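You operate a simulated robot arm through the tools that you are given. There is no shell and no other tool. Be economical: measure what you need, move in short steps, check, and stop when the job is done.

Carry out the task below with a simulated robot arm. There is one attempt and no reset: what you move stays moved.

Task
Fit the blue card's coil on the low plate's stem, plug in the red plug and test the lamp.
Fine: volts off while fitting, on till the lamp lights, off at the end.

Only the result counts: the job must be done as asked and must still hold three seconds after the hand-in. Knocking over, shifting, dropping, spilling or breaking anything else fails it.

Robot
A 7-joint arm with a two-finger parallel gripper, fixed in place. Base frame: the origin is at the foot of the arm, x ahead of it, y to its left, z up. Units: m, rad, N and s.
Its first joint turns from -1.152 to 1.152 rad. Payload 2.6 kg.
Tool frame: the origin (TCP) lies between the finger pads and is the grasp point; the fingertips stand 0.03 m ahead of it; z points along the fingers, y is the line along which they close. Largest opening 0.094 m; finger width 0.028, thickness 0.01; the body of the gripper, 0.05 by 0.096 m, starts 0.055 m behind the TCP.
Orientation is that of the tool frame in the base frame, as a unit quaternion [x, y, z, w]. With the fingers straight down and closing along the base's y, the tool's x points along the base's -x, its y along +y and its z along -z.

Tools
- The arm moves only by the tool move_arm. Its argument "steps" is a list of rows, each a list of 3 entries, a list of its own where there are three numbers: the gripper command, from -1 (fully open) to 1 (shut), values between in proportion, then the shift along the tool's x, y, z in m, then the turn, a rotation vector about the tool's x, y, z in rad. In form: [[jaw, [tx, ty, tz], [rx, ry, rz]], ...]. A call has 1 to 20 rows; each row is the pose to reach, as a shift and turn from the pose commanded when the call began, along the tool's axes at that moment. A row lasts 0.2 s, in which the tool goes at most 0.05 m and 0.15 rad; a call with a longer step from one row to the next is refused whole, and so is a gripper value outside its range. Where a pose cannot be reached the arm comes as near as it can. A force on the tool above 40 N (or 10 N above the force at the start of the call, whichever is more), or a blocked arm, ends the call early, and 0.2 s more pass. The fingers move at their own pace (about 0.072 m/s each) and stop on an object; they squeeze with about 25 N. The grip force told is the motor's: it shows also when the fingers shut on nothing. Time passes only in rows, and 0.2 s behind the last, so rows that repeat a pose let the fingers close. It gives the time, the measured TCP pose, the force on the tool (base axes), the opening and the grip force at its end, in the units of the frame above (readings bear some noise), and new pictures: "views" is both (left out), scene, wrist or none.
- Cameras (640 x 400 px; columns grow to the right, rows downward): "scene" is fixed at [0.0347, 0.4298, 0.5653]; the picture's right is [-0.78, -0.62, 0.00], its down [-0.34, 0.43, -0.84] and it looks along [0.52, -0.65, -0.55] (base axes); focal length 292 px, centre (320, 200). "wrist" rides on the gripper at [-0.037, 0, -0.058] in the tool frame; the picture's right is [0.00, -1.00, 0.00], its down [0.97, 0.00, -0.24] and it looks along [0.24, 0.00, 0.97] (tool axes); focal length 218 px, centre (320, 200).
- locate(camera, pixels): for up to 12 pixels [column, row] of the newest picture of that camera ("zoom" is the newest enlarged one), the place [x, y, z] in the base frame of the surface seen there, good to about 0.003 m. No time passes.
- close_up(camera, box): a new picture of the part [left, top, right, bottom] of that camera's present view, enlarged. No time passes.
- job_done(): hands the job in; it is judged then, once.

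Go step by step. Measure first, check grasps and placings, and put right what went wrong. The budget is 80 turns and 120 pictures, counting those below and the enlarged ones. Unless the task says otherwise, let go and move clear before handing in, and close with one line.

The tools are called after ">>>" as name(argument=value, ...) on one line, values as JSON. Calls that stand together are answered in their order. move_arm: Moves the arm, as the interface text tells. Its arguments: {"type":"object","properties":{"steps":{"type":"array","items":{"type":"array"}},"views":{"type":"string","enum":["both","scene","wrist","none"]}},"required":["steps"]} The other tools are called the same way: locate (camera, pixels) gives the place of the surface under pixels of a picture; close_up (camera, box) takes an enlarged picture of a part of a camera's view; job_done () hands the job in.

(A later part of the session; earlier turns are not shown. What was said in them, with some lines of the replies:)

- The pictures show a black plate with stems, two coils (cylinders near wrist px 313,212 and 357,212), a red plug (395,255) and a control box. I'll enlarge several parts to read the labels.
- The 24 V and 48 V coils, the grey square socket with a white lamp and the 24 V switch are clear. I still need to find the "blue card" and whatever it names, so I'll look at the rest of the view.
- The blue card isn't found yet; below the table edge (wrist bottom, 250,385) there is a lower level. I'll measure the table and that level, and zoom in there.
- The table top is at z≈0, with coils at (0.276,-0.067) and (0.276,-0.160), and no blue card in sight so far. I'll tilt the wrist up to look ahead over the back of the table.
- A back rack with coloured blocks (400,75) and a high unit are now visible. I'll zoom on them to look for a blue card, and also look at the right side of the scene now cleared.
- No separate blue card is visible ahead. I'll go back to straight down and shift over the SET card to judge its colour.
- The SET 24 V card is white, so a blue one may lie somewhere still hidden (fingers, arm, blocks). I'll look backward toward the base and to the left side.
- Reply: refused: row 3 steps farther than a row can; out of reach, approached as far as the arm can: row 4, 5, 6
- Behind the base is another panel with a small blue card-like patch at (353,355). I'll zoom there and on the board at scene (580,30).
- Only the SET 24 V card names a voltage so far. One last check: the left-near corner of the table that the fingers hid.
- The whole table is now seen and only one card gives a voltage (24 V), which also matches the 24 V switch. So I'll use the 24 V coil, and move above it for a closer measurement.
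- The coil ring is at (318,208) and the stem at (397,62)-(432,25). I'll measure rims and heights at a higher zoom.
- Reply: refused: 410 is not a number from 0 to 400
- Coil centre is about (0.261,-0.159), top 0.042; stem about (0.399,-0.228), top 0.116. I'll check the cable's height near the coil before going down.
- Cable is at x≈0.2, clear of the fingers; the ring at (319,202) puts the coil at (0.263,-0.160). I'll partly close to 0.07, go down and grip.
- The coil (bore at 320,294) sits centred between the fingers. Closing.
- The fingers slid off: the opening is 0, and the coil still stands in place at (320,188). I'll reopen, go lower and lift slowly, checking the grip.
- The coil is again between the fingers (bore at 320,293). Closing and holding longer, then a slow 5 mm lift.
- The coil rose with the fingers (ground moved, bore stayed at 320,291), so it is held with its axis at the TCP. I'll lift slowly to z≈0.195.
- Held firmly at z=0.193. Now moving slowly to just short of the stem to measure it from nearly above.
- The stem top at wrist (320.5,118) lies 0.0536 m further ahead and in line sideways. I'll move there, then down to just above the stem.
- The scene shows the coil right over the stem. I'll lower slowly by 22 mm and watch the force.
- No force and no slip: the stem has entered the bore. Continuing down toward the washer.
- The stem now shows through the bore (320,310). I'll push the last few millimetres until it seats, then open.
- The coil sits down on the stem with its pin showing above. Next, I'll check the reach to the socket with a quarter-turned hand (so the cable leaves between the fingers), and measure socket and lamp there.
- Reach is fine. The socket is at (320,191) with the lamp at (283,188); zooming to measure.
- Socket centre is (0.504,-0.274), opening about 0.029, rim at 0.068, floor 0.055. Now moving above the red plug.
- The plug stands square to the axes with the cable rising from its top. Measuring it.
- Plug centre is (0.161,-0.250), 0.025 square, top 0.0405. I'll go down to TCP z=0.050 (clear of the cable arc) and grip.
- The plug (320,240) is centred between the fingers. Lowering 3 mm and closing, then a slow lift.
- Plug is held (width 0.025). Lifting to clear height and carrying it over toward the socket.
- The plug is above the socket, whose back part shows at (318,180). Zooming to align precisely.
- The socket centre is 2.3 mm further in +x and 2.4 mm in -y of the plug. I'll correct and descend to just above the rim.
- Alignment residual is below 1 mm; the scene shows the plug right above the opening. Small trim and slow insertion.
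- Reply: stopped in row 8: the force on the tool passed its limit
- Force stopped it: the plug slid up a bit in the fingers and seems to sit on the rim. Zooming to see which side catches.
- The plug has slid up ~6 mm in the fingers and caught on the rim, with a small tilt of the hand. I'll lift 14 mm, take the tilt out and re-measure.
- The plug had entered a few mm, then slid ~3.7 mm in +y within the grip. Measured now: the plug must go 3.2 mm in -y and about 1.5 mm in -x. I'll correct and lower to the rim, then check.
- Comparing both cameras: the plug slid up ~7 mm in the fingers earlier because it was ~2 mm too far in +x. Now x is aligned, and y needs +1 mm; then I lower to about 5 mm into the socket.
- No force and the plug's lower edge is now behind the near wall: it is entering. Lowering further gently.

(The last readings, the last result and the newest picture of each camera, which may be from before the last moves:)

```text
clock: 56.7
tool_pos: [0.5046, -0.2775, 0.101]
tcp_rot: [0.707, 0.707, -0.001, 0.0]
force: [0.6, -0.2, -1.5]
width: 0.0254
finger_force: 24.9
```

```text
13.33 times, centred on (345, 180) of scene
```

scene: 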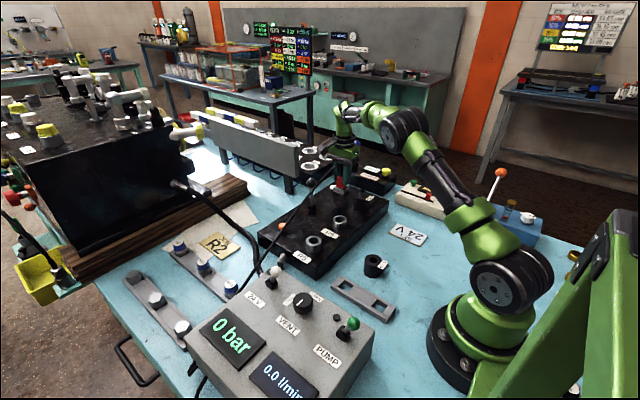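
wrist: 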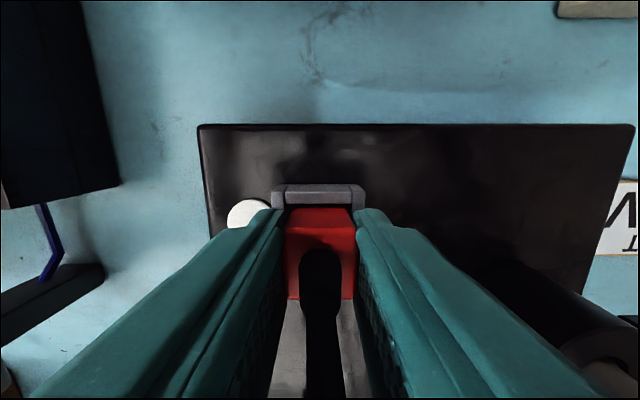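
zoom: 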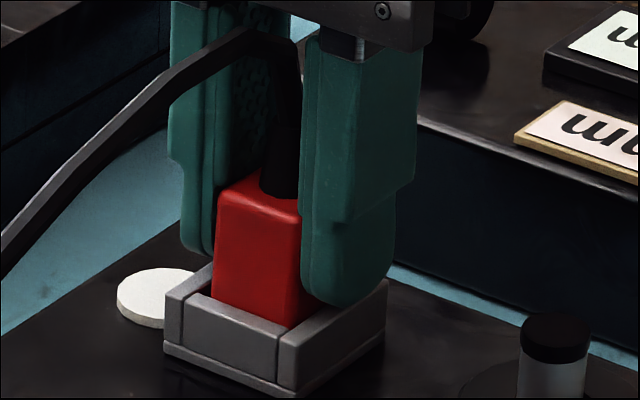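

The plug is inside but the fingertips reach the rim. I'll open, rise 11 mm, regrip higher and press it home.

>>> move_arm(steps=[[0.2, [0, 0, 0], [0, 0, 0]], [0, [0, 0, 0], [0, 0, 0]], [0, [0, 0, -0.006], [0, 0, 0]], [0, [0, 0, -0.011], [0, 0, 0]], [0, [0, 0, -0.011], [0, 0, 0]]], views="wrist")

>>> close_up(camera="scene", box=[325, 165, 365, 195])

```text
clock: 57.9
tool_pos: [0.5043, -0.2781, 0.1123]
tcp_rot: [0.707, 0.707, -0.001, 0.0]
force: [0.2, -0.2, 0.5]
width: 0.0467
finger_force: 0.1
```

wrist: 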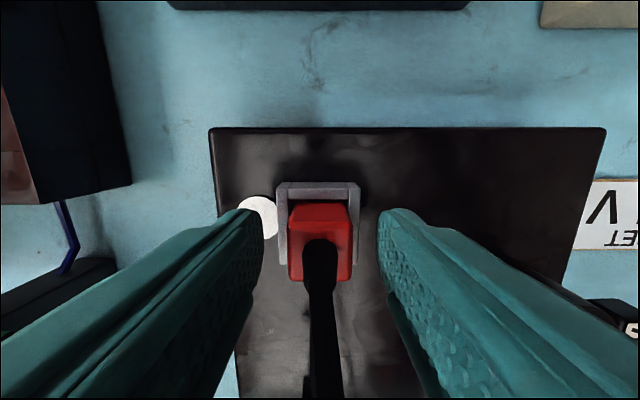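

```text
13.33 times, centred on (345, 180) of scene
```

zoom: 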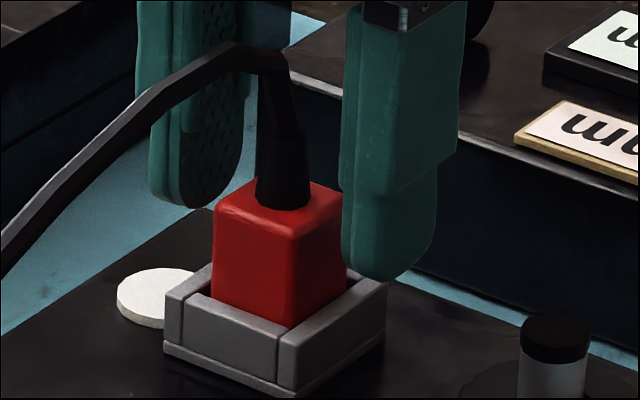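

The plug settled upright in the socket. Checking its top height.

>>> locate(camera="wrist", pixels=[[297, 240], [346, 240], [296, 272], [346, 272], [320, 228], [320, 187]])

>>> locate(camera="zoom", pixels=[[235, 215], [300, 225], [325, 200], [220, 320], [360, 310]])

```text
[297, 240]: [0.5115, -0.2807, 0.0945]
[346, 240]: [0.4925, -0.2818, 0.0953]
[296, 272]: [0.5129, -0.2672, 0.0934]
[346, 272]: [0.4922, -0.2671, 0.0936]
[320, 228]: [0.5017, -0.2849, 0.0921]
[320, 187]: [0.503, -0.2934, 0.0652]
```

```text
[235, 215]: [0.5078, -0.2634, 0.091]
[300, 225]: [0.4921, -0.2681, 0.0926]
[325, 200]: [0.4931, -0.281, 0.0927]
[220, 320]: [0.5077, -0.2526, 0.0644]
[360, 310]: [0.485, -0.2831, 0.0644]
```

Plug top at 0.094, so its foot is on the socket floor (0.0535): seated. I'll rise clear and go toward the 24 V switch.

>>> move_arm(steps=[[0, [0, 0, -0.03], [0, 0, 0]], [0, [0, 0, -0.07], [0, 0, 0]], [0, [0, 0, -0.11], [0, 0, 0]], [0, [0, 0, -0.15], [0, 0, 0]], [0, [0, 0, -0.17], [0, 0, 0]], [0, [0, 0, -0.17], [0, 0, 0]]], views="wrist")

>>> move_arm(steps=[[0, [0.045, -0.015, 0], [0, 0, 0]], [0, [0.09, -0.03, 0], [0, 0, 0]], [0, [0.135, -0.045, 0], [0, 0, 0]], [0, [0.18, -0.06, 0], [0, 0, 0]], [0, [0.225, -0.075, 0], [0, 0, 0]], [0, [0.27, -0.09, 0], [0, 0, 0]], [0, [0.315, -0.105, 0], [0, 0, 0]], [0, [0.36, -0.12, 0], [0, 0, 0]], [0, [0.405, -0.135, 0], [0, 0, 0]], [0, [0.445, -0.148, 0], [0, 0, 0]], [0, [0.445, -0.148, 0], [0, 0, 0]]])

>>> close_up(camera="scene", box=[300, 150, 400, 220])

>>> close_up(camera="scene", box=[230, 240, 330, 310])

```text
clock: 59.3
tool_pos: [0.4998, -0.2669, 0.2741]
tcp_rot: [0.707, 0.707, 0.0, -0.001]
force: [0.2, -0.5, -0.5]
width: 0.0468
finger_force: 0.1
out of reach, approached as far as the arm can: row 4, 5, 6
```

wrist: 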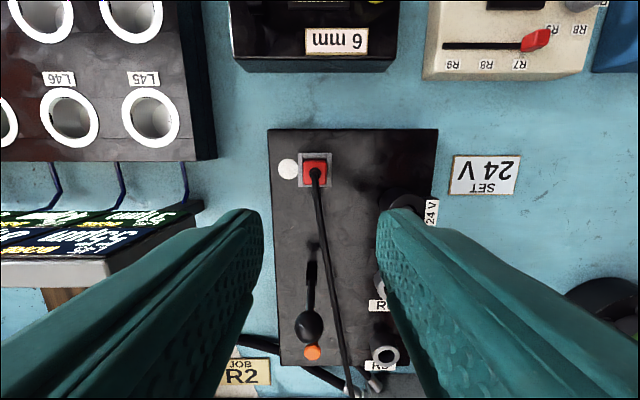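

```text
clock: 61.7
tool_pos: [0.3518, 0.1791, 0.2762]
tcp_rot: [0.707, 0.707, 0.0, -0.001]
force: [-0.2, -0.2, 0.4]
width: 0.0471
finger_force: 0.2
```

scene: 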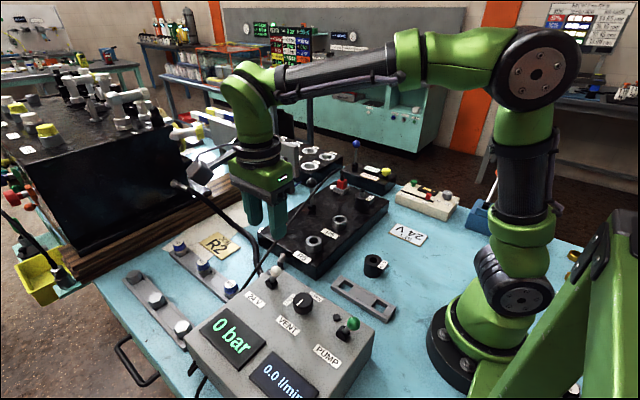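
wrist: 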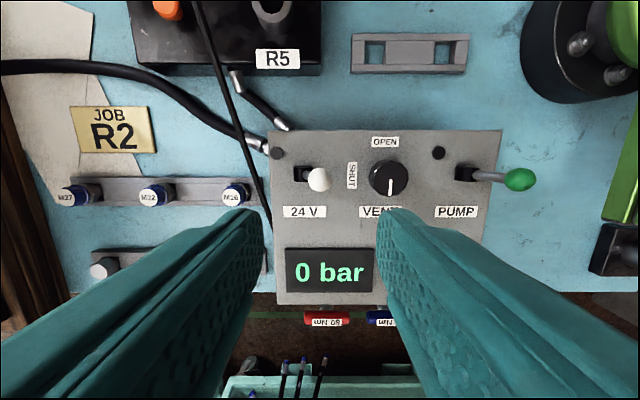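

```text
5.71 times, centred on (350, 185) of scene
```

zoom: 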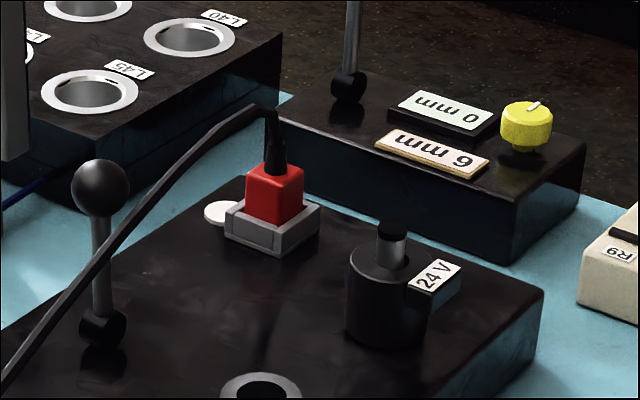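

```text
5.71 times, centred on (280, 275) of scene
```

zoom: 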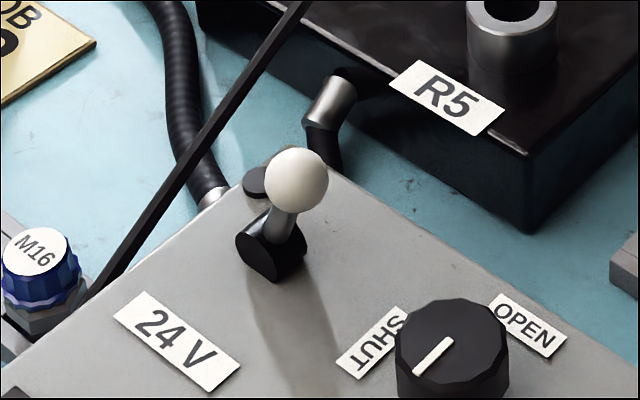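

The white switch lever leans to -x (knob at wrist 318,180, slot at 302,174), same as the PUMP lever; both indicator discs are dark, so it is off. I'll measure lever, VENT knob and cable.

>>> close_up(camera="wrist", box=[250, 130, 420, 230])

>>> locate(camera="wrist", pixels=[[318, 180], [302, 174], [312, 172], [277, 153], [388, 178], [372, 178], [250, 150], [258, 190], [266, 225], [330, 205], [226, 100], [290, 190]])

```text
3.76 times, centred on (335, 180) of wrist
```

zoom: 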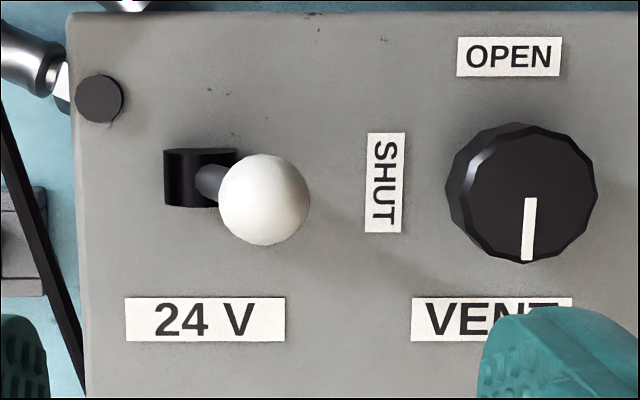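

```text
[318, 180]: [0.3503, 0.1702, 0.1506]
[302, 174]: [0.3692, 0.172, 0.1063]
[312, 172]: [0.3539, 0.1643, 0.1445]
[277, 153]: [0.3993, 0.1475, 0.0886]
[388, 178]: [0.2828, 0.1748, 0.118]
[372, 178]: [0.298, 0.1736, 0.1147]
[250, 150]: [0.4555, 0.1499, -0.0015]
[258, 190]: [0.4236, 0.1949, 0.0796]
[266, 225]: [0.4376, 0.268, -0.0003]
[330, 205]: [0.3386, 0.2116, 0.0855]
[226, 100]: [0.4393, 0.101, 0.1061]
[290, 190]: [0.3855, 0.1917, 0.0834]
```

Knob is at (0.352,0.171,0.141), pivot x≈0.370. I'll lower the open fingers astride the knob in x, with tips at 0.122 above the VENT knob and cable.

>>> move_arm(steps=[[0, [-0.004, 0, 0.03], [0, 0, 0]], [0, [-0.008, 0, 0.06], [0, 0, 0]], [0, [-0.008, 0, 0.085], [0, 0, 0]], [0, [-0.008, 0, 0.105], [0, 0, 0]], [0, [-0.008, 0, 0.124], [0, 0, 0]], [0, [-0.008, 0, 0.124], [0, 0, 0]]])

>>> close_up(camera="scene", box=[230, 220, 330, 290])

```text
clock: 63.1
tool_pos: [0.3502, 0.1723, 0.1534]
tcp_rot: [0.708, 0.707, 0.0, -0.001]
force: [0.6, 0.0, -0.9]
width: 0.047
finger_force: 0.1
```

scene: 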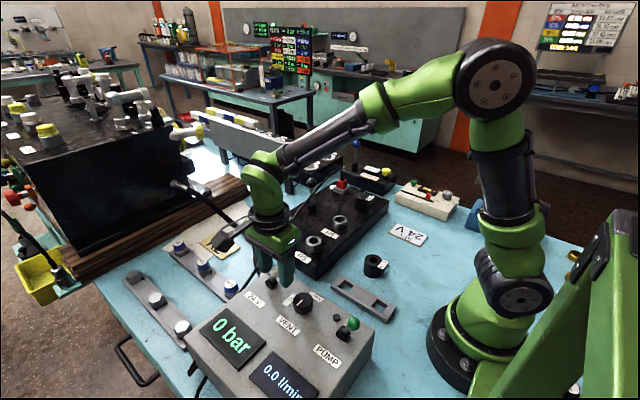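
wrist: 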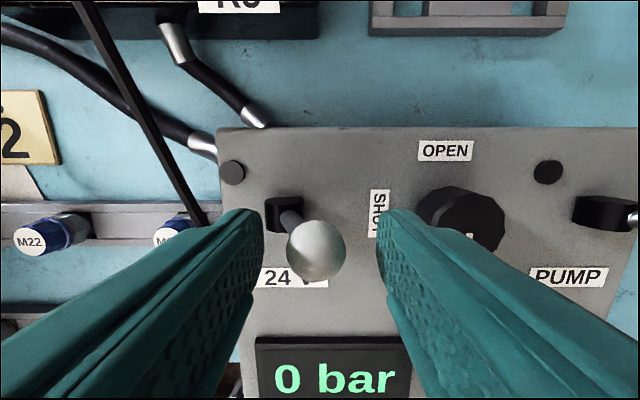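

```text
5.71 times, centred on (280, 255) of scene
```

zoom: 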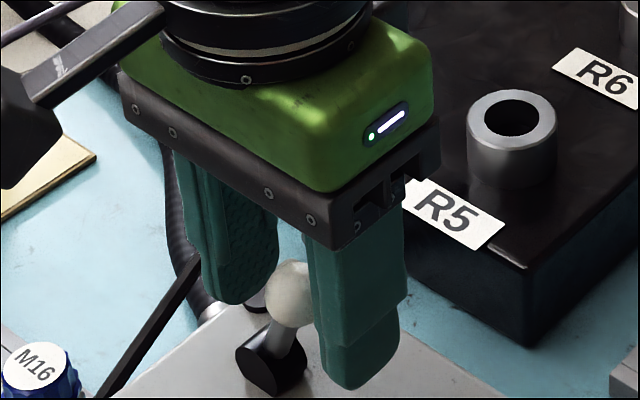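

The white knob is between the fingers. Pushing the lever over toward +x.

>>> move_arm(steps=[[0, [0, 0.012, 0], [0, 0, 0]], [0, [0, 0.02, 0], [0, 0, 0]], [0, [0, 0.028, 0], [0, 0, 0]], [0, [0, 0.036, 0], [0, 0, 0]], [0, [0, 0.044, 0], [0, 0, 0]], [0, [0, 0.05, 0], [0, 0, 0]], [0, [0, 0.05, 0], [0, 0, 0]]])

>>> close_up(camera="scene", box=[300, 150, 400, 220])

>>> close_up(camera="scene", box=[220, 220, 320, 290])

```text
clock: 64.7
tool_pos: [0.4002, 0.1718, 0.1522]
tcp_rot: [0.708, 0.706, -0.001, -0.001]
force: [-3.5, -1.5, 2.9]
width: 0.0493
finger_force: 1.4
```

scene: 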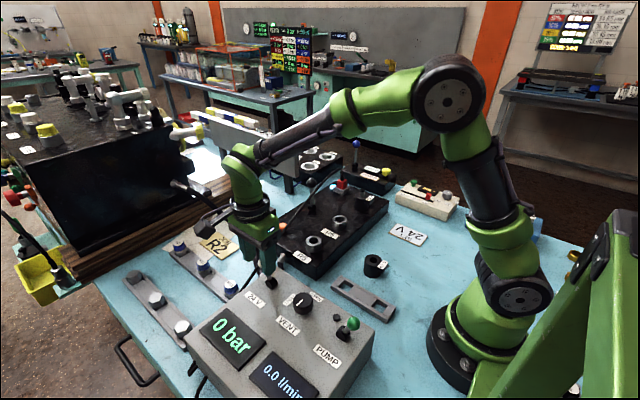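
wrist: 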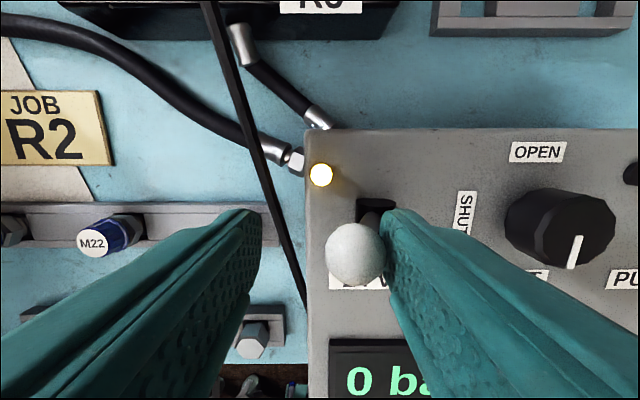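

```text
5.71 times, centred on (350, 185) of scene
```

zoom: 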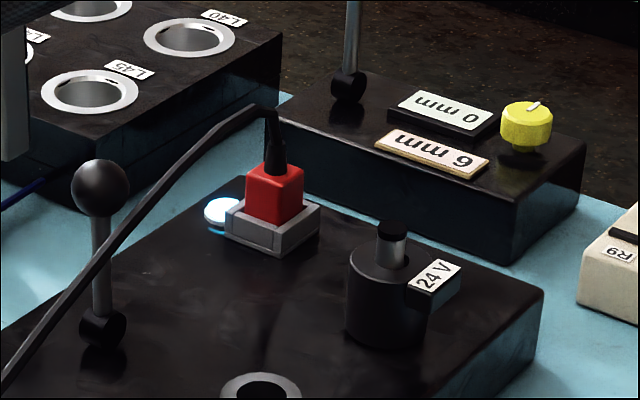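

```text
5.71 times, centred on (270, 255) of scene
```

zoom: 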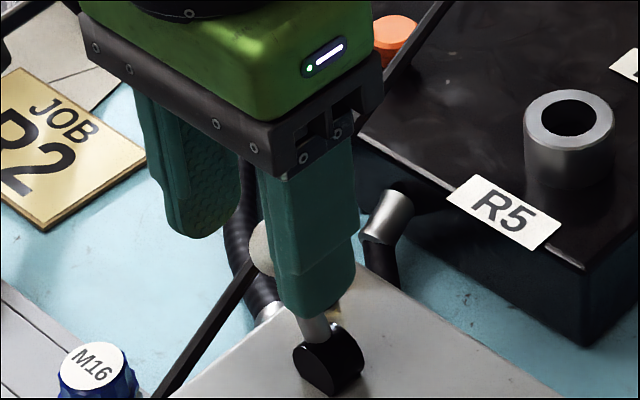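

The plate lamp is lit (scene zoom 222,212) and the switch light is on (wrist 320,174). Now pushing the lever back to off.

>>> move_arm(steps=[[0, [0, -0.01, -0.003], [0, 0, 0]], [0, [0, -0.02, -0.003], [0, 0, 0]], [0, [0, -0.028, -0.003], [0, 0, 0]], [0, [0, -0.036, -0.003], [0, 0, 0]], [0, [0, -0.044, -0.003], [0, 0, 0]], [0, [0, -0.052, -0.003], [0, 0, 0]], [0, [0, -0.058, -0.003], [0, 0, 0]], [0, [0, -0.063, -0.003], [0, 0, 0]], [0, [0, -0.063, -0.003], [0, 0, 0]]])

>>> close_up(camera="scene", box=[300, 150, 400, 220])

```text
clock: 66.7
tool_pos: [0.3379, 0.171, 0.1552]
tcp_rot: [0.707, 0.707, -0.001, 0.0]
force: [4.5, -0.6, -0.1]
width: 0.0494
finger_force: 2.0
no pictures are left
```

```text
refused: no pictures are left
```

The readings (TCP x=0.338, force 4.5 N, fingers pressed to 0.0494) mirror the "on" push, and put the knob at x≈0.3525, its original off place. No pictures remain, so I'll press 1.5 mm more to be sure, centre off the knob, then rise clear.

>>> move_arm(steps=[[0, [0, -0.0015, 0], [0, 0, 0]], [0, [0, -0.0015, 0], [0, 0, 0]]], views="none")

>>> move_arm(steps=[[0, [0, 0.007, 0], [0, 0, 0]], [0, [0, 0.0135, 0], [0, 0, 0]], [0, [0, 0.0135, 0], [0, 0, 0]]], views="none")

```text
clock: 67.3
tool_pos: [0.338, 0.172, 0.1543]
tcp_rot: [0.707, 0.707, 0.002, 0.0]
force: [7.4, -1.0, 4.2]
width: 0.0512
finger_force: 3.9
no pictures are left
```

```text
clock: 68.1
tool_pos: [0.3494, 0.1707, 0.154]
tcp_rot: [0.706, 0.708, -0.001, 0.0]
force: [-0.2, 0.2, 0.3]
width: 0.047
finger_force: 0.0
no pictures are left
```

The lever stood firm against its stop (7.4 N with no further travel), and the fingers are now free of it (force ≈0). I'll rise straight up and clear.

>>> move_arm(steps=[[0, [0, 0, -0.03], [0, 0, 0]], [0, [0, 0, -0.07], [0, 0, 0]], [0, [0, 0, -0.11], [0, 0, 0]], [0, [0, 0, -0.14], [0, 0, 0]], [0, [0, 0, -0.14], [0, 0, 0]]], views="none")

>>> locate(camera="wrist", pixels=[[316, 250], [330, 250], [300, 250], [316, 180], [316, 190]])

```text
clock: 69.3
tool_pos: [0.3502, 0.1717, 0.2945]
tcp_rot: [0.707, 0.707, -0.001, 0.0]
force: [0.5, -1.1, 0.8]
width: 0.0471
finger_force: 0.0
no pictures are left
```

```text
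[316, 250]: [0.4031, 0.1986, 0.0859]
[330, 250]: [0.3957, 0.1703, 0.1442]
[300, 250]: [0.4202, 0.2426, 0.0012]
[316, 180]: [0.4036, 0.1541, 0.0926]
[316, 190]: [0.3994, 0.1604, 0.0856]
```

The readings show the arm clear, with the lever at its off stop. Handing in.

>>> job_done()

```text
The job is handed in.
```

I fitted the 24 V coil on the low plate's stem and seated the red plug. The lamp lit when I switched the volts on, and I then switched them off. I found no blue card: I went by the white "SET 24 V" card, the only one giving a voltage. The final off is judged from force and position readings, because the pictures had run out.
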